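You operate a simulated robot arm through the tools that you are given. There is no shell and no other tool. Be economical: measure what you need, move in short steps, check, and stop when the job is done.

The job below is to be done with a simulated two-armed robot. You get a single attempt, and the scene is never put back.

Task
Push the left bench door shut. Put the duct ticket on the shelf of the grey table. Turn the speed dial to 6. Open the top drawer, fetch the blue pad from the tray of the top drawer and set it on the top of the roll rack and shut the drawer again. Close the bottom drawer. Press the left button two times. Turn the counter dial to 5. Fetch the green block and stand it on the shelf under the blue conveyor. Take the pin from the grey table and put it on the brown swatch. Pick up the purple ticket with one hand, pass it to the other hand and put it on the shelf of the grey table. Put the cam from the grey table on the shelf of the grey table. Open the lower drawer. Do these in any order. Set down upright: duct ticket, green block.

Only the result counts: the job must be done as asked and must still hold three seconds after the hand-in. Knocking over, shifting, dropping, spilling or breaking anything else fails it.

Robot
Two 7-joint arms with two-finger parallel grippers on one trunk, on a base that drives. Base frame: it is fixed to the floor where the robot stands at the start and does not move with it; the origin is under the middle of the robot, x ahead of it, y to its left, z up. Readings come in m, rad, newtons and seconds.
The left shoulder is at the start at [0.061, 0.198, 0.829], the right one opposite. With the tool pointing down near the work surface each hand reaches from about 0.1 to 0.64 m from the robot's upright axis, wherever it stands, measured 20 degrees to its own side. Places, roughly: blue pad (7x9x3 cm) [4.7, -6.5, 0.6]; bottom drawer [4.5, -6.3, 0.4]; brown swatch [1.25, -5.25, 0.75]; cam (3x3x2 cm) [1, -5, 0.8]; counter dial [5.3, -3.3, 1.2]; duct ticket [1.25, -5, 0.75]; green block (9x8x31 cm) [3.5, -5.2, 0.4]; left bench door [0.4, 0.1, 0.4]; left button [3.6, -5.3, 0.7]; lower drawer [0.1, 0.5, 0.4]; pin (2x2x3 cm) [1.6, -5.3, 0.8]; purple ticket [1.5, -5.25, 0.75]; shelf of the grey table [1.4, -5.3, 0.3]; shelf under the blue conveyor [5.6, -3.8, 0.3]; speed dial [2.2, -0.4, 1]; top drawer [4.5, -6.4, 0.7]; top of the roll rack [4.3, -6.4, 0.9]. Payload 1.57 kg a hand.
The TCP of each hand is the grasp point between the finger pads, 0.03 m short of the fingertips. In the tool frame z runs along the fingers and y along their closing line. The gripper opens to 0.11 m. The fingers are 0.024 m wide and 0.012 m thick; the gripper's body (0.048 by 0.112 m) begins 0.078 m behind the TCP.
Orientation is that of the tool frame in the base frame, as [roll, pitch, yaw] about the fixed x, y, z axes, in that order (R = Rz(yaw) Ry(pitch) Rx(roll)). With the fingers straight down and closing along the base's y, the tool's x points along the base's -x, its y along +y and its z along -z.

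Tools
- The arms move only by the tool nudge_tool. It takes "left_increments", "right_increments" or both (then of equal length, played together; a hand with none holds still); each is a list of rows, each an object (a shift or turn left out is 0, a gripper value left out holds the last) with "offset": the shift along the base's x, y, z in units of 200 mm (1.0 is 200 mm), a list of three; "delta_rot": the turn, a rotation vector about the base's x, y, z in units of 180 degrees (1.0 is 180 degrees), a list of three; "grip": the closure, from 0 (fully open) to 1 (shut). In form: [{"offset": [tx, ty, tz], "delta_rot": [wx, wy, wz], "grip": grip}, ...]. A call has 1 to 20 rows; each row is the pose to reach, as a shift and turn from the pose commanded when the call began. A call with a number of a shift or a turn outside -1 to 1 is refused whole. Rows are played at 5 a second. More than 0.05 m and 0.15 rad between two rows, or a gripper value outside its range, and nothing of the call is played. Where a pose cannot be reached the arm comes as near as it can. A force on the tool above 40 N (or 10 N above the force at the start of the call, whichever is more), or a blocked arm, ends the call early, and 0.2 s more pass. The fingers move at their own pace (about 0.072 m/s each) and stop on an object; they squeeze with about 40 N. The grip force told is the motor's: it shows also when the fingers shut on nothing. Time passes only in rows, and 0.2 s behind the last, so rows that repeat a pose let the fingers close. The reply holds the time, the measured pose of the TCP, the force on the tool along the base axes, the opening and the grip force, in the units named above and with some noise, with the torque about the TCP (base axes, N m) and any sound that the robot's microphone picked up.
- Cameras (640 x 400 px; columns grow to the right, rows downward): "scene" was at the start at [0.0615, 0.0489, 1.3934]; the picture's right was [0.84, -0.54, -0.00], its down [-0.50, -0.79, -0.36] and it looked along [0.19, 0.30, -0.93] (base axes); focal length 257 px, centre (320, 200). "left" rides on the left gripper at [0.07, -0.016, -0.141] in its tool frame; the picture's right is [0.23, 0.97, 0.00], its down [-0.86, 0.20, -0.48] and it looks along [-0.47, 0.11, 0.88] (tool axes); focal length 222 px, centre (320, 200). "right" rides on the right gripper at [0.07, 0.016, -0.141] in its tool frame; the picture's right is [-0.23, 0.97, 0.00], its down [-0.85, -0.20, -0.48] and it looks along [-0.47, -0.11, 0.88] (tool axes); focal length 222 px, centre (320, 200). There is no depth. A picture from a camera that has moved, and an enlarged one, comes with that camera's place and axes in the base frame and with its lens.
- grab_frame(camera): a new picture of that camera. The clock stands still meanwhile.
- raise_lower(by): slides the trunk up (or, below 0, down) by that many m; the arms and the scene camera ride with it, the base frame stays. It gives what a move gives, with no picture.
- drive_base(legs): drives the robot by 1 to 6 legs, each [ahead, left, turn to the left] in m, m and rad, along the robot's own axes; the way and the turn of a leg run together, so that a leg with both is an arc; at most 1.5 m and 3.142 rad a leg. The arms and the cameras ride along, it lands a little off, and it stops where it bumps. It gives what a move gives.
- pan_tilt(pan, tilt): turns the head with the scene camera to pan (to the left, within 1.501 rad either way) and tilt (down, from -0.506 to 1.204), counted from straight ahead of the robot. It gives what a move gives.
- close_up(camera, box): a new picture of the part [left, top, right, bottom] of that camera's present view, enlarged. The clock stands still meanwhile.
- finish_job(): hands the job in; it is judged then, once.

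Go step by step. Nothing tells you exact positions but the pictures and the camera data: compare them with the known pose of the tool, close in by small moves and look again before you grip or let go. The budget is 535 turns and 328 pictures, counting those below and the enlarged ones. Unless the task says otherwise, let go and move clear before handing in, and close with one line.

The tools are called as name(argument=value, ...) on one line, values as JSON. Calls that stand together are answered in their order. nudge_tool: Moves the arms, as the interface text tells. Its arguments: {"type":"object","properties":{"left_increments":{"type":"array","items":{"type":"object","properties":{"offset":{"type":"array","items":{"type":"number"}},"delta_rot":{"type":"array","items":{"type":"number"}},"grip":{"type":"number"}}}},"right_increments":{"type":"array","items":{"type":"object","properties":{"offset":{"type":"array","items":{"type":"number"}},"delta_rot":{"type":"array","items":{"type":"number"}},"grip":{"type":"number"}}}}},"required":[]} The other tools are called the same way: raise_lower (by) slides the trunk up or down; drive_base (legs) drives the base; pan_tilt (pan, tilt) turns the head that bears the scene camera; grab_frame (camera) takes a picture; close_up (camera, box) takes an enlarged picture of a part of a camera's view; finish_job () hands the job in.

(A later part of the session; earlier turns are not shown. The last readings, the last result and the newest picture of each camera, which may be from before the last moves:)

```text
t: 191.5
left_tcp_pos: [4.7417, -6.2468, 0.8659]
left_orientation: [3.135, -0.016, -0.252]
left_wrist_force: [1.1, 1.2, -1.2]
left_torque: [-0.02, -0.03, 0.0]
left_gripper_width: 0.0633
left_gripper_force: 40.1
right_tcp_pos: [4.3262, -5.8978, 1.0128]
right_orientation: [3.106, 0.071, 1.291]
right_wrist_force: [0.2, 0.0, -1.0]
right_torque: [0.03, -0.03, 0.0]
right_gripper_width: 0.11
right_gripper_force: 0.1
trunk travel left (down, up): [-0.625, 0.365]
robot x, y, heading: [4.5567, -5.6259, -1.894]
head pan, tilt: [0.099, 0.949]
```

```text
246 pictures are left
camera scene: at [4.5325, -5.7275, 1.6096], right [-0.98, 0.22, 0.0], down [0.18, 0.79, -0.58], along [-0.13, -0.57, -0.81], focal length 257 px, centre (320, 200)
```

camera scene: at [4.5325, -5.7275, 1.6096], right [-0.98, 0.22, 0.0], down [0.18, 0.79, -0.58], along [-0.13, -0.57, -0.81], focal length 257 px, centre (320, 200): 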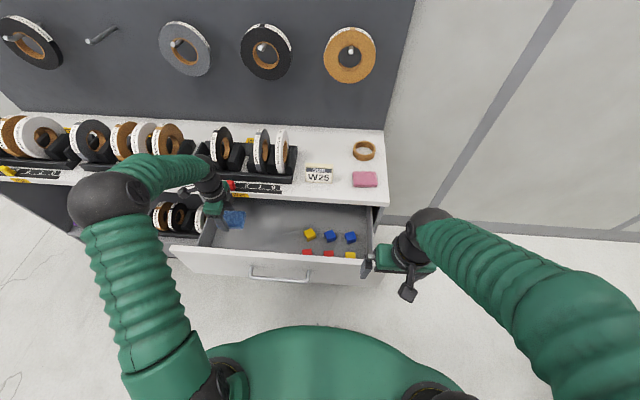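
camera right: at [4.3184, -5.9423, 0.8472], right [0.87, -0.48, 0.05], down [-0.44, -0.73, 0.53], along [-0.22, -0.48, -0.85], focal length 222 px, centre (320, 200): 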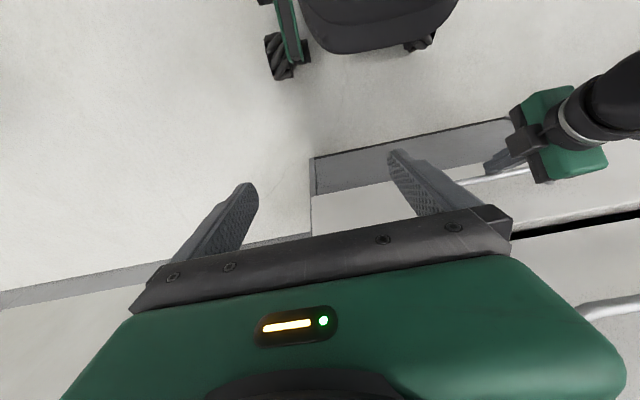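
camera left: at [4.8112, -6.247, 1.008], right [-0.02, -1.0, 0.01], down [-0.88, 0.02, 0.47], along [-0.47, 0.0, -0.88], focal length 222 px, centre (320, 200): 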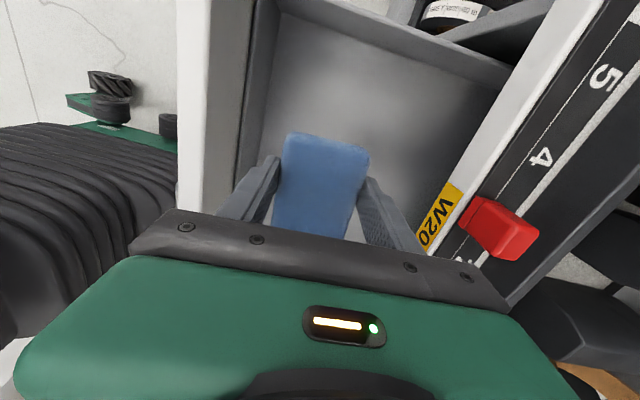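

Pad is held firmly. I'll retract it, back up a little, and use the right hand (tilted) to push the top drawer shut.

nudge_tool(left_increments=[{"offset": [0.05, 0.15, 0.15]}, {"offset": [0.1, 0.3, 0.3]}, {"offset": [0.15, 0.45, 0.45]}, {"offset": [0.2, 0.6, 0.6]}, {"offset": [0.24, 0.73, 0.6]}, {"offset": [0.285, 0.855, 0.6]}])

drive_base(legs=[[-0.2, 0, 0]])

nudge_tool(right_increments=[{"offset": [0.06, -0.02, -0.1], "delta_rot": [-0.02, 0.007, 0], "grip": 1}, {"offset": [0.12, -0.04, -0.2], "delta_rot": [-0.041, 0.014, 0]}, {"offset": [0.18, -0.06, -0.3], "delta_rot": [-0.061, 0.02, 0]}, {"offset": [0.24, -0.08, -0.4], "delta_rot": [-0.082, 0.027, 0]}, {"offset": [0.3, -0.1, -0.55], "delta_rot": [-0.102, 0.034, 0]}, {"offset": [0.36, -0.12, -0.7], "delta_rot": [-0.123, 0.041, 0]}, {"offset": [0.42, -0.14, -0.8], "delta_rot": [-0.143, 0.048, 0]}, {"offset": [0.5, -0.17, -0.9], "delta_rot": [-0.164, 0.055, 0]}, {"offset": [0.57, -0.19, -1.0], "delta_rot": [-0.184, 0.0615, 0]}, {"offset": [0.57, -0.19, -1.0], "delta_rot": [-0.184, 0.0615, 0]}])

grab_frame(camera="scene")

```text
t: 192.9
left_tcp_pos: [4.7995, -6.0765, 0.985]
left_orientation: [3.131, -0.019, -0.251]
left_wrist_force: [0.0, -0.2, 0.4]
left_torque: [-0.01, 0.0, 0.02]
left_gripper_width: 0.0635
left_gripper_force: 40.0
right_tcp_pos: [4.3252, -5.898, 1.0135]
right_orientation: [3.105, 0.073, 1.29]
right_wrist_force: [-0.5, -0.3, -0.7]
right_torque: [-0.03, 0.01, 0.05]
right_gripper_width: 0.1097
right_gripper_force: 0.1
trunk travel left (down, up): [-0.625, 0.365]
robot x, y, heading: [4.5597, -5.6267, -1.891]
head pan, tilt: [0.099, 0.949]
```

```text
t: 194.5
left_tcp_pos: [4.8616, -5.8902, 0.9828]
left_orientation: [3.136, -0.015, -0.251]
left_wrist_force: [0.6, 0.0, -0.6]
left_torque: [-0.02, 0.0, 0.0]
left_gripper_width: 0.0633
left_gripper_force: 39.5
right_tcp_pos: [4.3874, -5.7101, 1.0124]
right_orientation: [3.104, 0.069, 1.291]
right_wrist_force: [0.1, 0.0, 0.2]
right_torque: [-0.01, -0.02, -0.01]
right_gripper_width: 0.1099
right_gripper_force: 0.2
trunk travel left (down, up): [-0.625, 0.365]
robot x, y, heading: [4.6233, -5.4405, -1.894]
head pan, tilt: [0.099, 0.949]
```

```text
t: 196.7
left_tcp_pos: [4.8612, -5.888, 0.9862]
left_orientation: [3.133, -0.016, -0.251]
left_wrist_force: [0.3, -0.8, 0.6]
left_torque: [0.01, -0.03, -0.02]
left_gripper_width: 0.0638
left_gripper_force: 40.4
right_tcp_pos: [4.4937, -5.7669, 0.819]
right_orientation: [3.126, 0.72, 1.253]
right_wrist_force: [0.0, 0.2, -0.1]
right_torque: [-0.03, 0.01, 0.04]
right_gripper_width: 0.0
right_gripper_force: 21.4
right hand out of reach, approached as far as the arm can: row 3, 4, 5, 6, 7, 8
trunk travel left (down, up): [-0.625, 0.365]
robot x, y, heading: [4.6179, -5.4399, -1.886]
head pan, tilt: [0.099, 0.949]
```

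```text
245 pictures are left
camera scene: at [4.596, -5.5386, 1.6097], right [-0.98, 0.22, 0.0], down [0.18, 0.79, -0.58], along [-0.13, -0.57, -0.81], focal length 257 px, centre (320, 200)
```

scene: 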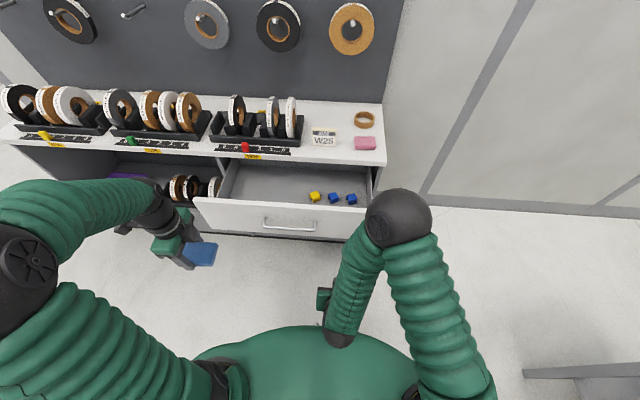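

nudge_tool(right_increments=[{"offset": [-0.06, -0.18, -0.07]}, {"offset": [-0.12, -0.36, -0.15]}, {"offset": [-0.18, -0.54, -0.22]}, {"offset": [-0.23, -0.71, -0.3]}])

grab_frame(camera="scene")

```text
t: 197.7
left_tcp_pos: [4.8614, -5.889, 0.9842]
left_orientation: [3.134, -0.018, -0.25]
left_wrist_force: [-0.2, 0.3, 0.0]
left_torque: [0.0, -0.02, -0.01]
left_gripper_width: 0.0636
left_gripper_force: 40.0
right_tcp_pos: [4.4564, -5.8901, 0.7509]
right_orientation: [3.14, 0.679, 1.305]
right_wrist_force: [-0.5, -0.7, 1.0]
right_torque: [0.02, 0.02, 0.01]
right_gripper_width: 0.0
right_gripper_force: 20.9
trunk travel left (down, up): [-0.625, 0.365]
robot x, y, heading: [4.6221, -5.4332, -1.887]
head pan, tilt: [0.099, 0.949]
```

```text
244 pictures are left
camera scene: at [4.5946, -5.5417, 1.6095], right [-0.98, 0.22, 0.0], down [0.18, 0.8, -0.58], along [-0.13, -0.57, -0.81], focal length 257 px, centre (320, 200)
```

scene: 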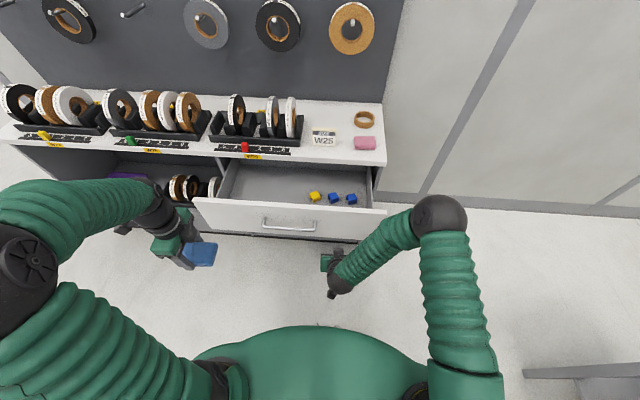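

Good posture. Drive forward to push the drawer in.

drive_base(legs=[[0.33, 0, 0]])

grab_frame(camera="scene")

```text
t: 199.9
left_tcp_pos: [4.7567, -6.2032, 0.9841]
left_orientation: [3.133, -0.017, -0.253]
left_wrist_force: [-0.6, 0.1, -0.5]
left_torque: [0.03, 0.01, -0.04]
left_gripper_width: 0.064
left_gripper_force: 40.3
right_tcp_pos: [4.3516, -6.2024, 0.7533]
right_orientation: [3.138, 0.679, 1.303]
right_wrist_force: [0.1, 0.1, -0.2]
right_torque: [-0.01, -0.02, -0.01]
right_gripper_width: 0.0
right_gripper_force: 21.2
trunk travel left (down, up): [-0.625, 0.365]
robot x, y, heading: [4.5179, -5.7532, -1.891]
head pan, tilt: [0.099, 0.949]
```

```text
243 pictures are left
camera scene: at [4.4916, -5.8534, 1.6097], right [-0.98, 0.22, 0.0], down [0.18, 0.79, -0.58], along [-0.13, -0.57, -0.81], focal length 257 px, centre (320, 200)
```

scene: 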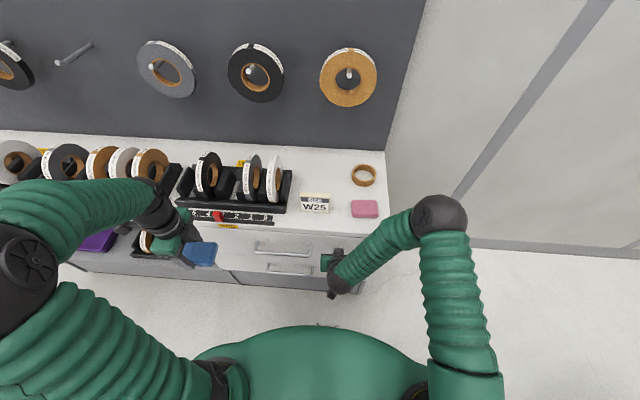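

Almost in. Push the last centimetres with the arm until force rises.

nudge_tool(right_increments=[{"offset": [-0.015, -0.05, 0]}, {"offset": [-0.03, -0.1, 0]}, {"offset": [-0.045, -0.15, 0]}, {"offset": [-0.06, -0.2, 0]}, {"offset": [-0.08, -0.25, 0]}])

close_up(camera="scene", box=[160, 200, 400, 320])

```text
t: 200.7
left_tcp_pos: [4.7575, -6.2004, 0.9863]
left_orientation: [3.13, -0.016, -0.254]
left_wrist_force: [-0.1, 0.8, -0.3]
left_torque: [0.0, -0.01, -0.02]
left_gripper_width: 0.0636
left_gripper_force: 39.8
right_tcp_pos: [4.3479, -6.2187, 0.7505]
right_orientation: [3.135, 0.659, 1.307]
right_wrist_force: [3.7, 21.2, 13.0]
right_torque: [0.75, -0.18, -0.04]
right_gripper_width: 0.0
right_gripper_force: 21.6
trunk travel left (down, up): [-0.625, 0.365]
robot x, y, heading: [4.5158, -5.7519, -1.896]
head pan, tilt: [0.099, 0.949]
stopped in row 4 (right hand): the force on the tool passed its limit at 49 N (the readings are from after the stop); the commanded pose is now the measured one
```

```text
2.67 times, centred on (280, 260) of scene
camera zoom: at [4.4912, -5.8483, 1.6105], right [-0.98, 0.22, 0.0], down [0.18, 0.79, -0.58], along [-0.13, -0.57, -0.81], focal length 685 px, centre (427, 40)
```

zoom: 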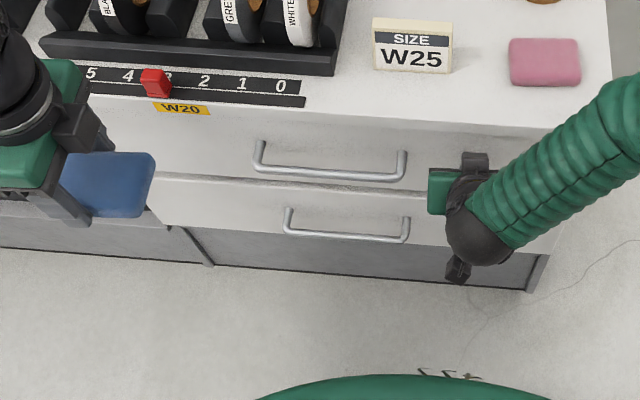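

Drawer shut (49 N stop). Withdraw the right hand and refold it.

nudge_tool(right_increments=[{"offset": [0.06, 0.18, 0.07]}, {"offset": [0.12, 0.36, 0.15]}, {"offset": [0.18, 0.54, 0.22]}, {"offset": [0.23, 0.71, 0.3]}])

nudge_tool(right_increments=[{"offset": [-0.07, 0.02, 0.2], "delta_rot": [0.02, -0.007, 0], "grip": 0}, {"offset": [-0.15, 0.04, 0.4], "delta_rot": [0.041, -0.014, 0]}, {"offset": [-0.23, 0.06, 0.6], "delta_rot": [0.061, -0.02, 0]}, {"offset": [-0.3, 0.08, 0.7], "delta_rot": [0.082, -0.027, 0]}, {"offset": [-0.38, 0.1, 0.8], "delta_rot": [0.102, -0.034, 0]}, {"offset": [-0.46, 0.12, 0.9], "delta_rot": [0.123, -0.041, 0]}, {"offset": [-0.53, 0.14, 1.0], "delta_rot": [0.143, -0.048, 0]}, {"offset": [-0.61, 0.17, 1.0], "delta_rot": [0.164, -0.055, 0]}, {"offset": [-0.7, 0.2, 1.0], "delta_rot": [0.184, -0.0615, 0]}, {"offset": [-0.8, 0.23, 1.0], "delta_rot": [0.195, -0.065, 0]}])

grab_frame(camera="scene")

```text
t: 201.7
left_tcp_pos: [4.7577, -6.2015, 0.9855]
left_orientation: [3.132, -0.016, -0.252]
left_wrist_force: [-0.5, 1.0, -0.6]
left_torque: [-0.02, -0.02, -0.06]
left_gripper_width: 0.0635
left_gripper_force: 40.1
right_tcp_pos: [4.3928, -6.0816, 0.8099]
right_orientation: [3.138, 0.663, 1.308]
right_wrist_force: [-0.5, 0.4, 0.3]
right_torque: [-0.01, 0.03, -0.04]
right_gripper_width: 0.0
right_gripper_force: 21.6
trunk travel left (down, up): [-0.625, 0.365]
robot x, y, heading: [4.5157, -5.7508, -1.895]
head pan, tilt: [0.099, 0.949]
```

```text
t: 203.9
left_tcp_pos: [4.756, -6.2018, 0.986]
left_orientation: [3.131, -0.018, -0.253]
left_wrist_force: [0.2, 0.3, -0.3]
left_torque: [-0.05, 0.01, 0.03]
left_gripper_width: 0.0635
left_gripper_force: 39.9
right_tcp_pos: [4.2319, -6.0361, 1.0093]
right_orientation: [3.1, 0.017, 1.295]
right_wrist_force: [-0.3, 1.0, -0.8]
right_torque: [-0.03, 0.01, 0.0]
right_gripper_width: 0.1102
right_gripper_force: 0.0
right hand out of reach, approached as far as the arm can: row 1, 2, 3, 4
trunk travel left (down, up): [-0.625, 0.365]
robot x, y, heading: [4.5171, -5.7523, -1.894]
head pan, tilt: [0.099, 0.949]
```

```text
241 pictures are left
camera scene: at [4.4894, -5.8523, 1.6097], right [-0.98, 0.22, 0.0], down [0.18, 0.79, -0.58], along [-0.13, -0.57, -0.81], focal length 257 px, centre (320, 200)
```

scene: 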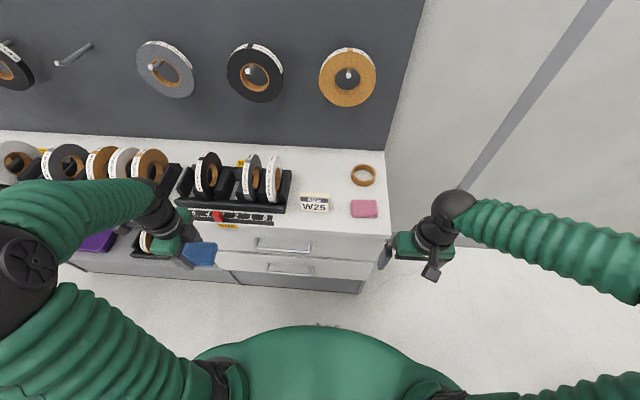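

Right hand is clear. I'll drive 0.12 m closer, then carry the pad round the front and over to the free area behind the W25 card (4.345,-6.449).

drive_base(legs=[[0.12, 0, 0]])

nudge_tool(left_increments=[{"offset": [0.05, 0.05, 0.22]}, {"offset": [-0.1, 0.1, 0.22]}, {"offset": [-0.3, 0.17, 0.22]}, {"offset": [-0.5, 0.23, 0.22]}, {"offset": [-0.7, 0.3, 0.22]}, {"offset": [-0.9, 0.36, 0.22]}, {"offset": [-1.0, 0.4, 0.22]}])

grab_frame(camera="scene")

```text
t: 205.2
left_tcp_pos: [4.7176, -6.3143, 0.9861]
left_orientation: [3.132, -0.017, -0.255]
left_wrist_force: [0.1, -0.7, -0.6]
left_torque: [0.03, -0.01, 0.0]
left_gripper_width: 0.0635
left_gripper_force: 40.5
right_tcp_pos: [4.1944, -6.1493, 1.0078]
right_orientation: [3.101, 0.017, 1.293]
right_wrist_force: [0.3, 0.5, 0.3]
right_torque: [0.0, -0.01, -0.03]
right_gripper_width: 0.1101
right_gripper_force: 0.1
trunk travel left (down, up): [-0.625, 0.365]
robot x, y, heading: [4.4818, -5.8673, -1.89]
head pan, tilt: [0.099, 0.949]
```

```text
t: 206.8
left_tcp_pos: [4.5171, -6.2349, 1.0314]
left_orientation: [3.129, -0.02, -0.253]
left_wrist_force: [-0.2, -0.6, 0.9]
left_torque: [0.0, 0.0, 0.01]
left_gripper_width: 0.0636
left_gripper_force: 40.0
right_tcp_pos: [4.1925, -6.1497, 1.0078]
right_orientation: [3.1, 0.014, 1.295]
right_wrist_force: [0.4, -0.9, -0.1]
right_torque: [0.0, -0.02, 0.03]
right_gripper_width: 0.1099
right_gripper_force: 0.0
trunk travel left (down, up): [-0.625, 0.365]
robot x, y, heading: [4.4776, -5.8671, -1.889]
head pan, tilt: [0.099, 0.949]
```

```text
240 pictures are left
camera scene: at [4.4502, -5.9655, 1.6097], right [-0.98, 0.22, 0.0], down [0.18, 0.79, -0.58], along [-0.13, -0.57, -0.81], focal length 257 px, centre (320, 200)
```

scene: 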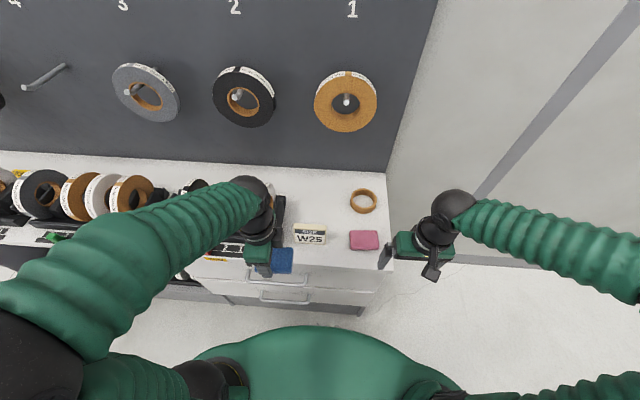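

nudge_tool(left_increments=[{"offset": [-0.2, 0.06, 0.1]}, {"offset": [-0.4, 0.12, 0.1]}, {"offset": [-0.51, 0.165, 0.1]}, {"offset": [-0.57, -0.03, 0.1]}, {"offset": [-0.63, -0.23, 0.1]}, {"offset": [-0.7, -0.435, 0.1]}])

grab_frame(camera="left")

grab_frame(camera="scene")

```text
t: 208.2
left_tcp_pos: [4.3771, -6.3228, 1.0488]
left_orientation: [3.133, -0.018, -0.254]
left_wrist_force: [-0.3, -0.4, -1.0]
left_torque: [0.05, 0.02, 0.02]
left_gripper_width: 0.0635
left_gripper_force: 40.0
right_tcp_pos: [4.1928, -6.1512, 1.006]
right_orientation: [3.1, 0.014, 1.295]
right_wrist_force: [-0.5, 0.7, 0.2]
right_torque: [0.03, -0.01, -0.03]
right_gripper_width: 0.1098
right_gripper_force: 0.1
trunk travel left (down, up): [-0.625, 0.365]
robot x, y, heading: [4.4806, -5.8671, -1.89]
head pan, tilt: [0.099, 0.949]
```

```text
239 pictures are left
camera left: at [4.4459, -6.3239, 1.1921], right [-0.02, -1.0, 0.01], down [-0.89, 0.03, 0.46], along [-0.46, 0.0, -0.89], focal length 222 px, centre (320, 200)
```

left: 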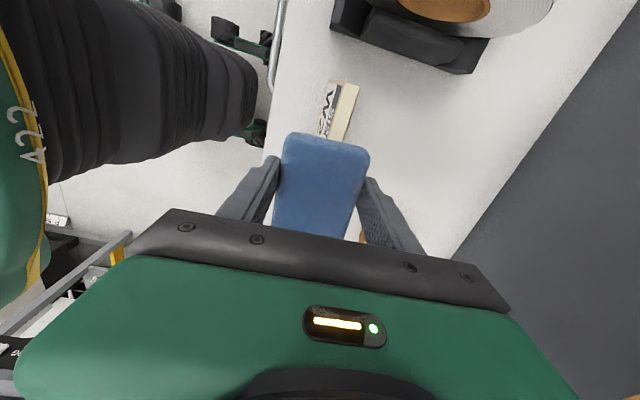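

```text
238 pictures are left
camera scene: at [4.4492, -5.9692, 1.6094], right [-0.98, 0.22, 0.0], down [0.18, 0.79, -0.58], along [-0.13, -0.57, -0.81], focal length 257 px, centre (320, 200)
```

scene: 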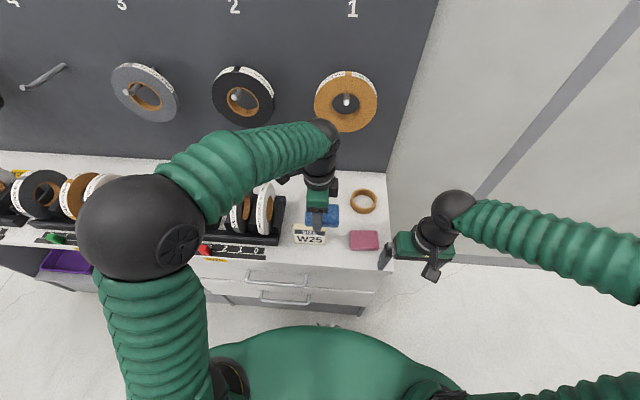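

nudge_tool(left_increments=[{"offset": [-0.05, -0.2, 0]}, {"offset": [-0.1, -0.4, 0]}, {"offset": [-0.16, -0.62, 0]}, {"offset": [-0.16, -0.62, -0.2]}, {"offset": [-0.16, -0.62, -0.4]}, {"offset": [-0.16, -0.62, -0.55]}])

grab_frame(camera="left")

close_up(camera="scene", box=[200, 80, 420, 280])

```text
t: 209.6
left_tcp_pos: [4.3453, -6.4466, 0.9391]
left_orientation: [3.133, -0.02, -0.253]
left_wrist_force: [0.5, 0.5, -0.5]
left_torque: [0.0, 0.01, 0.02]
left_gripper_width: 0.0636
left_gripper_force: 39.8
right_tcp_pos: [4.193, -6.1507, 1.0079]
right_orientation: [3.099, 0.016, 1.295]
right_wrist_force: [-0.4, -0.7, 0.4]
right_torque: [0.03, 0.03, 0.01]
right_gripper_width: 0.1101
right_gripper_force: 0.0
trunk travel left (down, up): [-0.625, 0.365]
robot x, y, heading: [4.4794, -5.868, -1.895]
head pan, tilt: [0.099, 0.949]
```

```text
237 pictures are left
camera left: at [4.4147, -6.4466, 1.0821], right [-0.02, -1.0, 0.01], down [-0.89, 0.03, 0.46], along [-0.46, 0.0, -0.89], focal length 222 px, centre (320, 200)
```

left: 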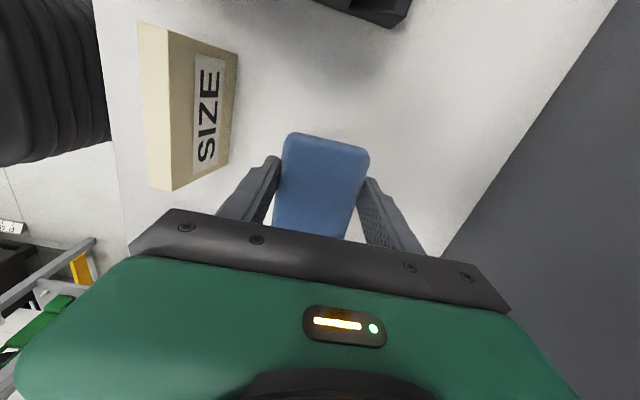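

```text
2.00 times, centred on (310, 180) of scene
camera zoom: at [4.4495, -5.9689, 1.6095], right [-0.98, 0.22, 0.0], down [0.18, 0.79, -0.58], along [-0.13, -0.57, -0.81], focal length 514 px, centre (340, 240)
```

zoom: 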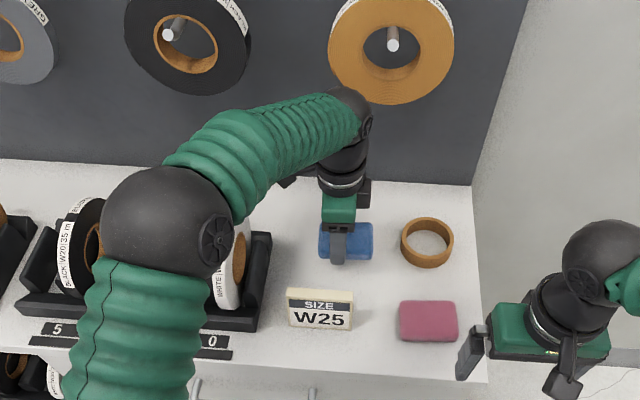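

Location is free with clearance. Lower gently, release, and rise.

nudge_tool(left_increments=[{"offset": [0, 0, -0.06]}, {"offset": [0, 0, -0.1]}, {"offset": [0, 0, -0.13]}])

grab_frame(camera="left")

```text
t: 210.4
left_tcp_pos: [4.3463, -6.4457, 0.9138]
left_orientation: [3.132, -0.018, -0.254]
left_wrist_force: [0.0, -0.3, -0.1]
left_torque: [-0.04, -0.02, -0.01]
left_gripper_width: 0.0636
left_gripper_force: 40.2
right_tcp_pos: [4.1919, -6.1501, 1.0077]
right_orientation: [3.1, 0.017, 1.295]
right_wrist_force: [-0.5, 0.5, 0.5]
right_torque: [0.02, 0.01, -0.01]
right_gripper_width: 0.11
right_gripper_force: 0.0
trunk travel left (down, up): [-0.625, 0.365]
robot x, y, heading: [4.4817, -5.866, -1.887]
head pan, tilt: [0.099, 0.949]
```

```text
235 pictures are left
camera left: at [4.4151, -6.4457, 1.0562], right [-0.02, -1.0, 0.01], down [-0.89, 0.03, 0.46], along [-0.46, 0.0, -0.89], focal length 222 px, centre (320, 200)
```

left: 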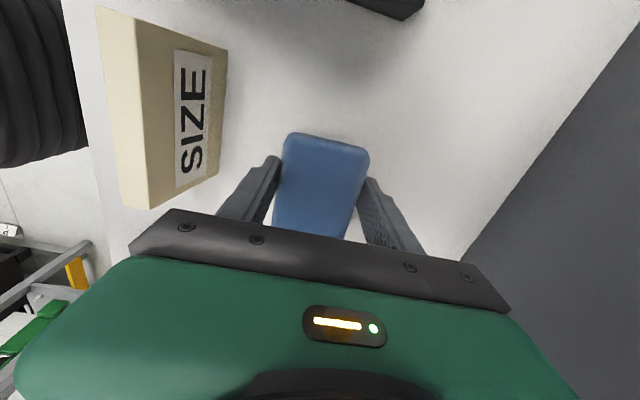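

nudge_tool(left_increments=[{"offset": [0, 0, -0.02]}, {"offset": [0, 0, -0.04]}, {"offset": [0, 0, -0.06]}])

nudge_tool(left_increments=[{"offset": [0, 0, -0.02]}, {"offset": [0, 0, -0.04]}, {"offset": [0, 0, -0.06]}])

```text
t: 211.2
left_tcp_pos: [4.3459, -6.4458, 0.9004]
left_orientation: [3.131, -0.018, -0.251]
left_wrist_force: [0.0, 0.5, -0.7]
left_torque: [0.0, -0.03, -0.01]
left_gripper_width: 0.0636
left_gripper_force: 39.4
right_tcp_pos: [4.1926, -6.151, 1.0081]
right_orientation: [3.1, 0.014, 1.294]
right_wrist_force: [0.0, 0.0, 0.5]
right_torque: [0.01, 0.0, -0.02]
right_gripper_width: 0.1101
right_gripper_force: 0.0
trunk travel left (down, up): [-0.625, 0.365]
robot x, y, heading: [4.4811, -5.8664, -1.889]
head pan, tilt: [0.099, 0.949]
```

```text
t: 212.0
left_tcp_pos: [4.3464, -6.4464, 0.8933]
left_orientation: [3.123, -0.018, -0.253]
left_wrist_force: [2.3, -2.1, 26.4]
left_torque: [0.89, 0.13, -0.05]
left_gripper_width: 0.0634
left_gripper_force: 39.8
right_tcp_pos: [4.1939, -6.149, 1.0102]
right_orientation: [3.1, 0.018, 1.293]
right_wrist_force: [0.6, -0.4, 0.1]
right_torque: [0.0, 0.0, 0.02]
right_gripper_width: 0.1101
right_gripper_force: 0.0
trunk travel left (down, up): [-0.625, 0.365]
robot x, y, heading: [4.4811, -5.8656, -1.894]
head pan, tilt: [0.099, 0.949]
```

Contact at z≈0.893. Release (opening just enough), then lift.

nudge_tool(left_increments=[{"offset": [0, 0, 0.02], "grip": 0.2}, {"offset": [0, 0, 0.02], "grip": 0.2}, {"offset": [0, 0, 0.2]}, {"offset": [0, 0, 0.4]}, {"offset": [0, 0, 0.6]}, {"offset": [0, 0, 0.75]}])

grab_frame(camera="left")

```text
t: 213.4
left_tcp_pos: [4.3463, -6.4462, 1.0415]
left_orientation: [3.131, -0.019, -0.254]
left_wrist_force: [-0.1, 0.2, 0.8]
left_torque: [0.0, 0.02, 0.0]
left_gripper_width: 0.0879
left_gripper_force: 0.0
right_tcp_pos: [4.1933, -6.1507, 1.0088]
right_orientation: [3.1, 0.017, 1.297]
right_wrist_force: [0.0, 0.2, 0.2]
right_torque: [0.0, 0.01, -0.04]
right_gripper_width: 0.1101
right_gripper_force: 0.1
trunk travel left (down, up): [-0.625, 0.365]
robot x, y, heading: [4.4755, -5.8712, -1.892]
head pan, tilt: [0.099, 0.949]
```

```text
234 pictures are left
camera left: at [4.4152, -6.4462, 1.1835], right [-0.02, -1.0, 0.01], down [-0.89, 0.03, 0.46], along [-0.46, 0.0, -0.89], focal length 222 px, centre (320, 200)
```

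left: 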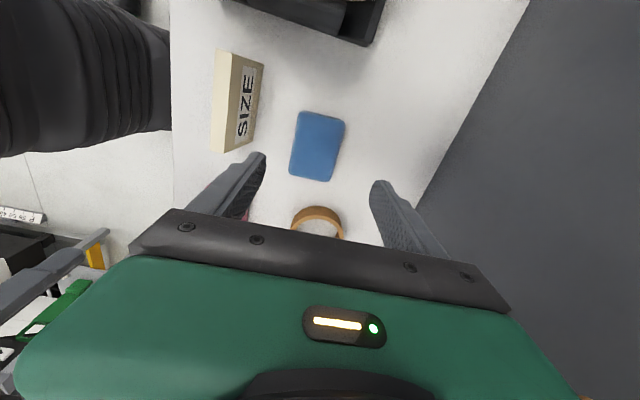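

The blue pad rests on the rack top. Retract the left hand, back away and refold.

nudge_tool(left_increments=[{"offset": [0.07, 0.2, 0]}, {"offset": [0.14, 0.4, 0]}, {"offset": [0.2, 0.6, 0]}, {"offset": [0.26, 0.8, 0]}, {"offset": [0.32, 0.99, 0]}])

drive_base(legs=[[-0.4, 0, 0]])

nudge_tool(left_increments=[{"offset": [0.07, 0.0, 0], "delta_rot": [0, 0, 0.044], "grip": 0}, {"offset": [0.15, 0, 0], "delta_rot": [0, 0, 0.088]}, {"offset": [0.22, 0, 0], "delta_rot": [0, 0, 0.132]}, {"offset": [0.3, 0, 0], "delta_rot": [0, 0, 0.176]}, {"offset": [0.38, 0, 0], "delta_rot": [0, 0, 0.22]}, {"offset": [0.46, 0, 0], "delta_rot": [0, 0, 0.264]}, {"offset": [0.54, 0, 0], "delta_rot": [0, 0, 0.308]}, {"offset": [0.62, 0, 0], "delta_rot": [0, 0, 0.352]}, {"offset": [0.7, 0, 0], "delta_rot": [0, 0, 0.396]}, {"offset": [0.78, 0, 0], "delta_rot": [0, 0, 0.44]}, {"offset": [0.86, 0, 0], "delta_rot": [0, 0, 0.478]}])

pan_tilt(pan=0.0, tilt=0.6)

grab_frame(camera="scene")

pan_tilt(pan=-1.2, tilt=0.6)

grab_frame(camera="scene")

```text
t: 214.6
left_tcp_pos: [4.4105, -6.247, 1.0405]
left_orientation: [3.129, -0.019, -0.254]
left_wrist_force: [0.5, 0.4, 0.8]
left_torque: [-0.03, 0.03, -0.01]
left_gripper_width: 0.088
left_gripper_force: 0.1
right_tcp_pos: [4.1928, -6.1497, 1.0085]
right_orientation: [3.1, 0.018, 1.294]
right_wrist_force: [0.1, 0.8, -0.3]
right_torque: [-0.05, 0.01, 0.01]
right_gripper_width: 0.1104
right_gripper_force: 0.0
trunk travel left (down, up): [-0.625, 0.365]
robot x, y, heading: [4.4777, -5.8679, -1.894]
head pan, tilt: [0.099, 0.949]
```

```text
t: 217.1
left_tcp_pos: [4.537, -5.8713, 1.0396]
left_orientation: [3.132, -0.021, -0.256]
left_wrist_force: [0.7, -0.9, -0.5]
left_torque: [0.02, 0.02, -0.01]
left_gripper_width: 0.088
left_gripper_force: 0.0
right_tcp_pos: [4.3184, -5.7725, 1.008]
right_orientation: [3.101, 0.014, 1.293]
right_wrist_force: [-0.2, 0.5, -1.0]
right_torque: [-0.01, 0.01, 0.01]
right_gripper_width: 0.11
right_gripper_force: 0.0
trunk travel left (down, up): [-0.625, 0.365]
robot x, y, heading: [4.604, -5.4891, -1.894]
head pan, tilt: [0.099, 0.949]
```

```text
t: 219.5
left_tcp_pos: [4.7092, -5.8706, 1.0422]
left_orientation: [3.129, -0.019, 1.25]
left_wrist_force: [-0.1, -0.2, 0.4]
left_torque: [-0.03, 0.02, 0.0]
left_gripper_width: 0.1099
left_gripper_force: 0.1
right_tcp_pos: [4.3184, -5.7705, 1.009]
right_orientation: [3.102, 0.016, 1.294]
right_wrist_force: [1.0, 0.1, -0.5]
right_torque: [0.02, 0.02, 0.0]
right_gripper_width: 0.11
right_gripper_force: 0.0
trunk travel left (down, up): [-0.625, 0.365]
robot x, y, heading: [4.6087, -5.4876, -1.896]
head pan, tilt: [0.099, 0.949]
```

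```text
t: 220.3
left_tcp_pos: [4.7086, -5.8704, 1.0401]
left_orientation: [3.13, -0.019, 1.246]
left_wrist_force: [-0.1, -0.4, 0.2]
left_torque: [-0.01, -0.02, 0.0]
left_gripper_width: 0.1101
left_gripper_force: 0.1
right_tcp_pos: [4.3188, -5.772, 1.0091]
right_orientation: [3.099, 0.018, 1.293]
right_wrist_force: [-0.8, 0.0, 0.1]
right_torque: [-0.01, 0.0, 0.01]
right_gripper_width: 0.1101
right_gripper_force: 0.1
trunk travel left (down, up): [-0.625, 0.365]
robot x, y, heading: [4.6046, -5.4879, -1.894]
head pan, tilt: [0.0, 0.6]
```

```text
233 pictures are left
camera scene: at [4.5652, -5.6013, 1.638], right [-0.95, 0.32, 0.0], down [0.18, 0.54, -0.82], along [-0.26, -0.78, -0.57], focal length 257 px, centre (320, 200)
```

scene: 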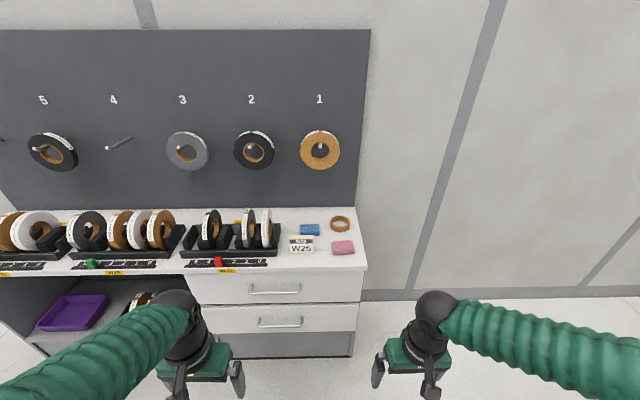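

```text
t: 221.7
left_tcp_pos: [4.7087, -5.8707, 1.0404]
left_orientation: [3.129, -0.019, 1.247]
left_wrist_force: [0.1, 0.5, -0.4]
left_torque: [0.0, 0.01, 0.0]
left_gripper_width: 0.1097
left_gripper_force: 0.1
right_tcp_pos: [4.3187, -5.7715, 1.0088]
right_orientation: [3.1, 0.016, 1.293]
right_wrist_force: [-0.1, 0.0, -0.5]
right_torque: [-0.01, 0.02, 0.03]
right_gripper_width: 0.1101
right_gripper_force: 0.2
trunk travel left (down, up): [-0.625, 0.365]
robot x, y, heading: [4.6055, -5.4842, -1.894]
head pan, tilt: [-1.201, 0.6]
```

```text
232 pictures are left
camera scene: at [4.5048, -5.5217, 1.6381], right [-0.05, 1.0, 0.0], down [0.56, 0.03, -0.82], along [-0.82, -0.04, -0.57], focal length 257 px, centre (320, 200)
```

scene: 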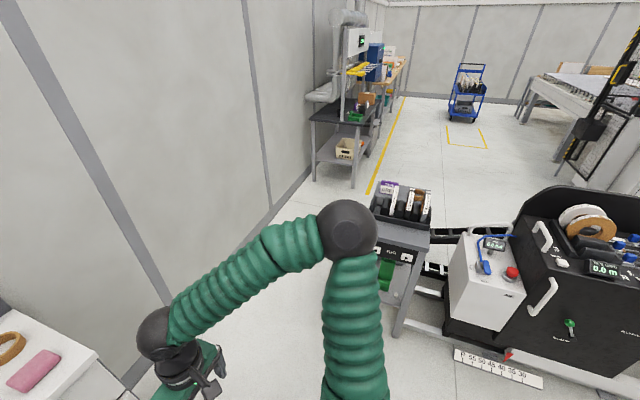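

Rack jobs done. Zoom on the small table with the green block and buttons.

close_up(camera="scene", box=[350, 170, 530, 340])

```text
2.35 times, centred on (440, 255) of scene
camera zoom: at [4.5048, -5.5217, 1.6381], right [-0.05, 1.0, 0.0], down [0.56, 0.03, -0.82], along [-0.82, -0.04, -0.57], focal length 604 px, centre (38, 71)
```

zoom: 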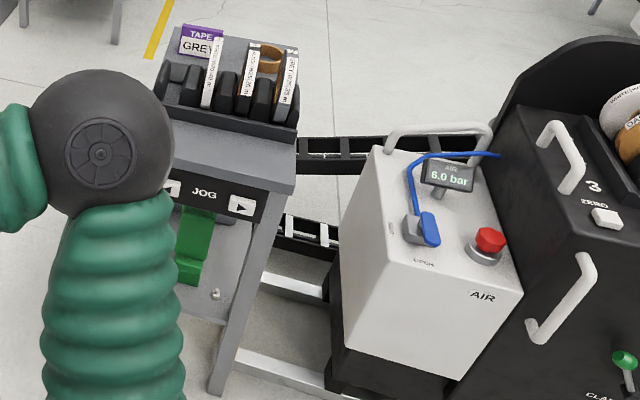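

The JOG panel faces east with the left button at about (3.58,-5.28,0.7); the green block stands on the lower shelf there. Turn to face it.

drive_base(legs=[[0, 0, -1.557]])

raise_lower(by=-0.3)

pan_tilt(pan=0.0, tilt=0.6)

grab_frame(camera="scene")

```text
t: 225.9
left_tcp_pos: [4.2238, -5.5992, 1.0412]
left_orientation: [3.129, -0.017, -0.302]
left_wrist_force: [0.5, 1.1, 0.5]
left_torque: [0.01, 0.01, -0.03]
left_gripper_width: 0.1101
left_gripper_force: 0.0
right_tcp_pos: [4.3144, -5.2086, 1.0087]
right_orientation: [3.1, 0.017, -0.255]
right_wrist_force: [-0.5, -0.6, 0.3]
right_torque: [0.0, 0.0, 0.0]
right_gripper_width: 0.1102
right_gripper_force: 0.0
trunk travel left (down, up): [-0.625, 0.365]
robot x, y, heading: [4.6037, -5.489, 2.841]
head pan, tilt: [-1.201, 0.6]
```

```text
t: 228.9
left_tcp_pos: [4.2239, -5.6003, 0.7423]
left_orientation: [3.131, -0.02, -0.302]
left_wrist_force: [0.9, 0.9, 0.2]
left_torque: [-0.03, -0.02, 0.04]
left_gripper_width: 0.11
left_gripper_force: 0.1
right_tcp_pos: [4.3148, -5.2084, 0.7083]
right_orientation: [3.098, 0.018, -0.255]
right_wrist_force: [-0.3, 0.0, -0.3]
right_torque: [-0.02, -0.01, 0.05]
right_gripper_width: 0.1101
right_gripper_force: 0.1
trunk travel left (down, up): [-0.325, 0.665]
robot x, y, heading: [4.6048, -5.4866, 2.836]
head pan, tilt: [-1.201, 0.6]
```

```text
t: 230.3
left_tcp_pos: [4.2249, -5.5998, 0.7418]
left_orientation: [3.129, -0.02, -0.302]
left_wrist_force: [-1.0, 0.3, -0.3]
left_torque: [-0.03, 0.02, 0.02]
left_gripper_width: 0.1101
left_gripper_force: 0.1
right_tcp_pos: [4.3146, -5.2083, 0.7081]
right_orientation: [3.1, 0.018, -0.254]
right_wrist_force: [0.3, 0.7, -0.1]
right_torque: [-0.04, 0.01, 0.02]
right_gripper_width: 0.1101
right_gripper_force: 0.0
trunk travel left (down, up): [-0.325, 0.665]
robot x, y, heading: [4.6041, -5.489, 2.842]
head pan, tilt: [0.0, 0.6]
```

```text
230 pictures are left
camera scene: at [4.4894, -5.4511, 1.338], right [0.3, 0.95, 0.0], down [0.54, -0.17, -0.82], along [-0.79, 0.24, -0.57], focal length 257 px, centre (320, 200)
```

scene: 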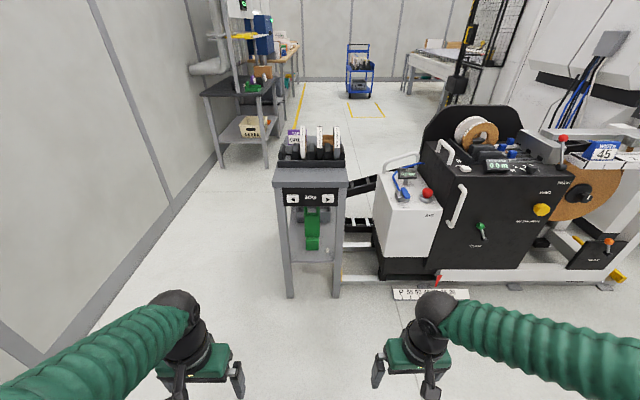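

close_up(camera="scene", box=[260, 120, 380, 300])

```text
2.22 times, centred on (320, 210) of scene
camera zoom: at [4.4894, -5.4511, 1.338], right [0.3, 0.95, 0.0], down [0.54, -0.17, -0.82], along [-0.79, 0.24, -0.57], focal length 571 px, centre (320, 178)
```

zoom: 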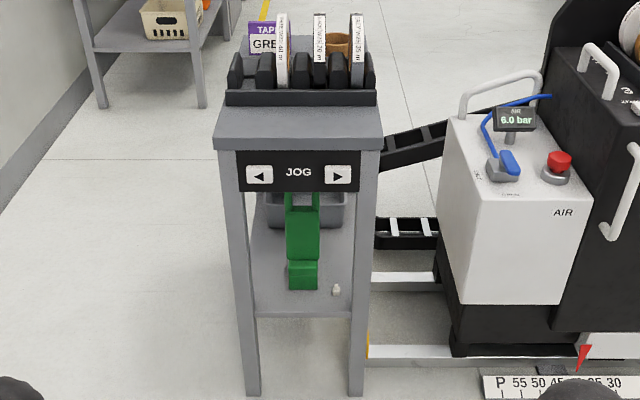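

I'll test a horizontal forward hand pose with the left arm (needed for both the button and the block), extending as I rotate.

nudge_tool(left_increments=[{"offset": [-0.16, 0.05, 0], "delta_rot": [0.0134, 0.0434, 0], "grip": 1}, {"offset": [-0.32, 0.1, 0], "delta_rot": [0.0268, 0.0869, 0]}, {"offset": [-0.48, 0.15, 0], "delta_rot": [0.0402, 0.1304, 0]}, {"offset": [-0.64, 0.2, 0], "delta_rot": [0.0536, 0.1738, 0]}, {"offset": [-0.8, 0.25, 0], "delta_rot": [0.067, 0.2173, 0]}, {"offset": [-0.96, 0.3, 0], "delta_rot": [0.0805, 0.2607, 0]}])

nudge_tool(left_increments=[{"offset": [-0.08, 0.025, 0], "delta_rot": [0.0134, 0.0434, 0]}, {"offset": [-0.16, 0.05, 0], "delta_rot": [0.0268, 0.0869, 0]}, {"offset": [-0.24, 0.075, 0], "delta_rot": [0.0402, 0.1304, 0]}, {"offset": [-0.32, 0.1, 0], "delta_rot": [0.0536, 0.1738, 0]}, {"offset": [-0.4, 0.125, 0], "delta_rot": [0.067, 0.2173, 0]}, {"offset": [-0.4, 0.125, 0], "delta_rot": [0.067, 0.2173, 0]}])

grab_frame(camera="scene")

```text
t: 231.7
left_tcp_pos: [4.0319, -5.5394, 0.7414]
left_orientation: [3.13, 0.839, -0.3]
left_wrist_force: [-0.5, 0.6, 1.1]
left_torque: [-0.04, -0.03, 0.05]
left_gripper_width: 0.0001
left_gripper_force: 21.5
right_tcp_pos: [4.3144, -5.2094, 0.7093]
right_orientation: [3.102, 0.017, -0.255]
right_wrist_force: [-0.7, 0.5, -0.9]
right_torque: [0.02, -0.01, 0.01]
right_gripper_width: 0.11
right_gripper_force: 0.0
trunk travel left (down, up): [-0.325, 0.665]
robot x, y, heading: [4.6044, -5.4858, 2.835]
head pan, tilt: [0.0, 0.6]
```

```text
t: 233.1
left_tcp_pos: [3.9532, -5.514, 0.7412]
left_orientation: [2.996, 1.553, -0.435]
left_wrist_force: [0.7, 0.4, 0.3]
left_torque: [0.01, 0.02, 0.0]
left_gripper_width: 0.0
left_gripper_force: 21.4
right_tcp_pos: [4.3145, -5.2095, 0.7077]
right_orientation: [3.102, 0.017, -0.254]
right_wrist_force: [-0.1, -1.1, -0.2]
right_torque: [0.02, 0.01, 0.0]
right_gripper_width: 0.1102
right_gripper_force: 0.1
trunk travel left (down, up): [-0.325, 0.665]
robot x, y, heading: [4.6049, -5.4895, 2.843]
head pan, tilt: [0.0, 0.6]
```

```text
228 pictures are left
camera scene: at [4.489, -5.4514, 1.338], right [0.3, 0.96, 0.0], down [0.54, -0.17, -0.82], along [-0.79, 0.24, -0.57], focal length 257 px, centre (320, 200)
```

scene: 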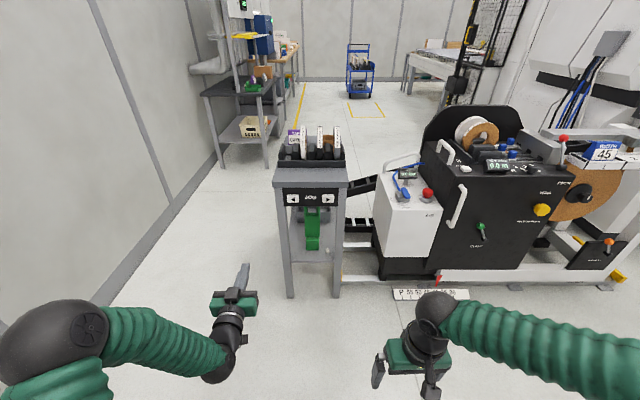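

The horizontal pose works well. Move so the closed fingers line up with the left JOG button.

drive_base(legs=[[0.26, -0.11, 0]])

grab_frame(camera="left")

grab_frame(camera="scene")

```text
t: 235.0
left_tcp_pos: [3.7386, -5.3334, 0.7403]
left_orientation: [3.04, 1.551, -0.389]
left_wrist_force: [0.0, 0.0, -0.1]
left_torque: [-0.03, 0.05, 0.0]
left_gripper_width: 0.0002
left_gripper_force: 21.3
right_tcp_pos: [4.099, -5.0281, 0.7092]
right_orientation: [3.102, 0.016, -0.254]
right_wrist_force: [-0.3, -0.4, 0.0]
right_torque: [0.03, -0.01, 0.01]
right_gripper_width: 0.1098
right_gripper_force: 0.0
trunk travel left (down, up): [-0.325, 0.665]
robot x, y, heading: [4.3898, -5.3059, 2.838]
head pan, tilt: [0.0, 0.6]
```

```text
227 pictures are left
camera left: at [3.879, -5.359, 0.6735], right [-0.27, -0.94, -0.23], down [0.39, -0.32, 0.86], along [-0.88, 0.15, 0.45], focal length 222 px, centre (320, 200)
```

left: 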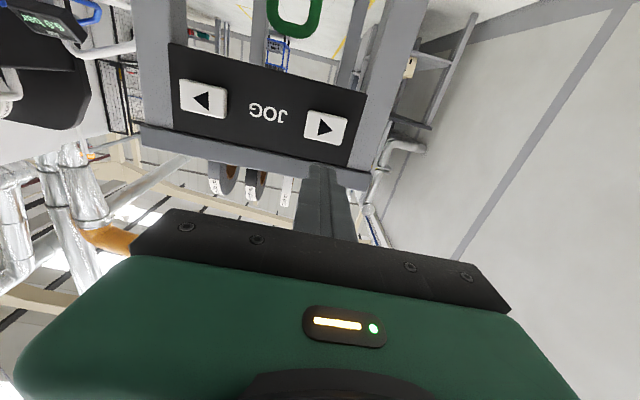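

```text
226 pictures are left
camera scene: at [4.2726, -5.2704, 1.3379], right [0.3, 0.96, 0.0], down [0.54, -0.17, -0.82], along [-0.79, 0.24, -0.57], focal length 257 px, centre (320, 200)
```

scene: 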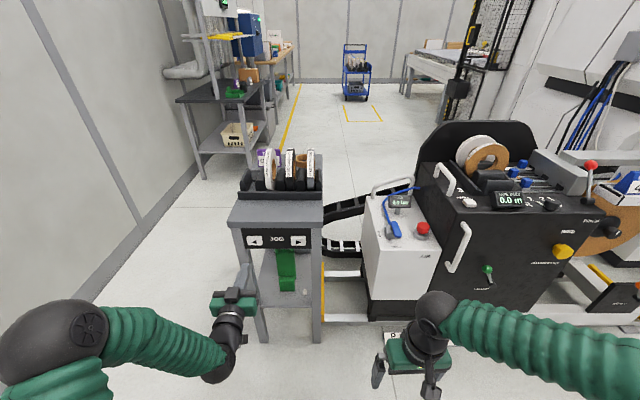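

The left button (◀) is at about (3.582,-5.295,0.722), 13 cm ahead of my fingertips. Approach, then press slowly.

nudge_tool(left_increments=[{"offset": [-0.13, 0.03, -0.085]}, {"offset": [-0.27, 0.06, -0.085]}, {"offset": [-0.4, 0.09, -0.085]}, {"offset": [-0.52, 0.118, -0.085]}])

grab_frame(camera="left")

close_up(camera="scene", box=[200, 200, 340, 320])

```text
t: 236.0
left_tcp_pos: [3.6344, -5.3107, 0.724]
left_orientation: [2.98, 1.553, -0.452]
left_wrist_force: [0.2, 0.9, -0.3]
left_torque: [0.02, -0.03, -0.02]
left_gripper_width: 0.0
left_gripper_force: 21.3
right_tcp_pos: [4.1009, -5.027, 0.7084]
right_orientation: [3.101, 0.018, -0.253]
right_wrist_force: [0.6, 0.1, 0.3]
right_torque: [0.0, 0.02, 0.02]
right_gripper_width: 0.1101
right_gripper_force: 0.0
trunk travel left (down, up): [-0.325, 0.665]
robot x, y, heading: [4.3915, -5.3022, 2.842]
head pan, tilt: [0.0, 0.6]
```

```text
225 pictures are left
camera left: at [3.7754, -5.3356, 0.6572], right [-0.27, -0.94, -0.22], down [0.39, -0.32, 0.86], along [-0.88, 0.15, 0.45], focal length 222 px, centre (320, 200)
```

left: 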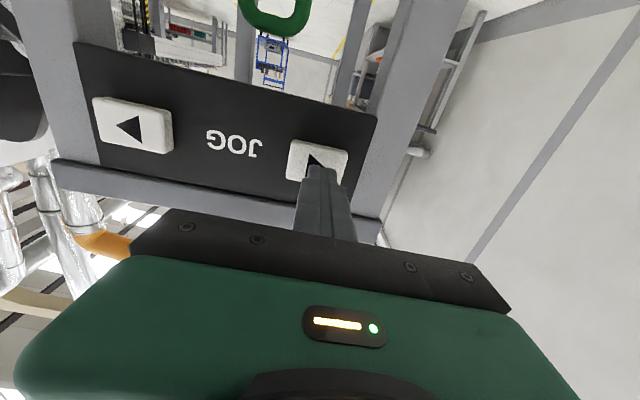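

```text
3.33 times, centred on (270, 260) of scene
camera zoom: at [4.2733, -5.2693, 1.3379], right [0.3, 0.96, 0.0], down [0.54, -0.17, -0.82], along [-0.79, 0.24, -0.57], focal length 856 px, centre (487, 0)
```

zoom: 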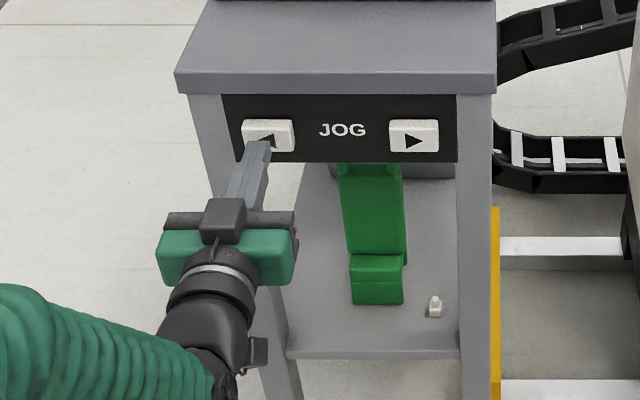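

Fingertips are aligned with the button. Press in small steps.

nudge_tool(left_increments=[{"offset": [-0.03, 0.009, 0]}, {"offset": [-0.06, 0.018, 0]}, {"offset": [-0.08, 0.024, 0]}, {"offset": [-0.1, 0.03, 0]}])

```text
t: 237.0
left_tcp_pos: [3.6169, -5.3058, 0.7251]
left_orientation: [2.975, 1.554, -0.455]
left_wrist_force: [15.6, -4.9, -0.4]
left_torque: [0.04, 0.19, -0.01]
left_gripper_width: 0.0
left_gripper_force: 22.1
right_tcp_pos: [4.1016, -5.0283, 0.7086]
right_orientation: [3.102, 0.019, -0.255]
right_wrist_force: [0.0, -0.5, 0.7]
right_torque: [-0.01, 0.0, 0.0]
right_gripper_width: 0.1102
right_gripper_force: 0.1
trunk travel left (down, up): [-0.325, 0.665]
robot x, y, heading: [4.3896, -5.3069, 2.84]
head pan, tilt: [0.0, 0.6]
heard: click
```

Click heard: one press. Withdraw 2–3 cm, then press again.

nudge_tool(left_increments=[{"offset": [0.08, -0.024, 0]}, {"offset": [0.15, -0.045, 0]}, {"offset": [0.15, -0.045, 0]}, {"offset": [0.15, -0.045, 0]}])

grab_frame(camera="left")

```text
t: 238.0
left_tcp_pos: [3.6445, -5.3144, 0.7235]
left_orientation: [2.974, 1.553, -0.454]
left_wrist_force: [0.1, -0.3, -0.1]
left_torque: [0.0, -0.04, -0.03]
left_gripper_width: 0.0
left_gripper_force: 21.8
right_tcp_pos: [4.0996, -5.0269, 0.7087]
right_orientation: [3.1, 0.018, -0.253]
right_wrist_force: [-0.8, -0.3, 1.2]
right_torque: [0.03, -0.02, 0.0]
right_gripper_width: 0.1103
right_gripper_force: 0.0
trunk travel left (down, up): [-0.325, 0.665]
robot x, y, heading: [4.387, -5.3043, 2.839]
head pan, tilt: [0.0, 0.6]
```

```text
223 pictures are left
camera left: at [3.7855, -5.3384, 0.6575], right [-0.27, -0.94, -0.22], down [0.39, -0.32, 0.86], along [-0.88, 0.15, 0.45], focal length 222 px, centre (320, 200)
```

left: 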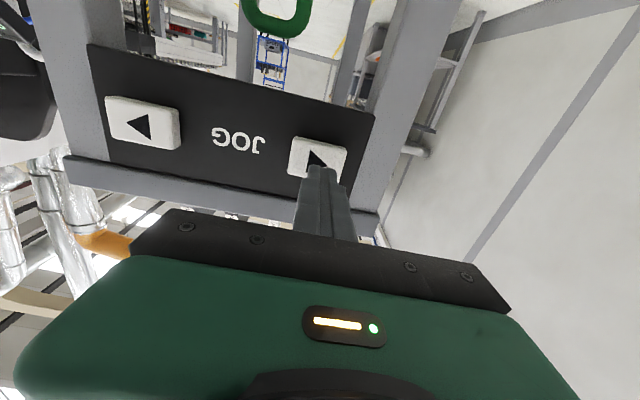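

nudge_tool(left_increments=[{"offset": [-0.05, 0.015, 0]}, {"offset": [-0.09, 0.027, 0]}, {"offset": [-0.12, 0.036, 0]}, {"offset": [-0.15, 0.045, 0]}])

```text
t: 239.0
left_tcp_pos: [3.6164, -5.3058, 0.7238]
left_orientation: [2.985, 1.551, -0.445]
left_wrist_force: [16.4, -4.2, -1.0]
left_torque: [0.0, 0.14, -0.01]
left_gripper_width: 0.0
left_gripper_force: 21.4
right_tcp_pos: [4.1015, -5.0285, 0.7104]
right_orientation: [3.101, 0.021, -0.256]
right_wrist_force: [0.4, -0.9, -0.4]
right_torque: [0.02, -0.01, -0.01]
right_gripper_width: 0.1102
right_gripper_force: 0.0
trunk travel left (down, up): [-0.325, 0.665]
robot x, y, heading: [4.3906, -5.3069, 2.841]
head pan, tilt: [0.0, 0.6]
heard: click
```

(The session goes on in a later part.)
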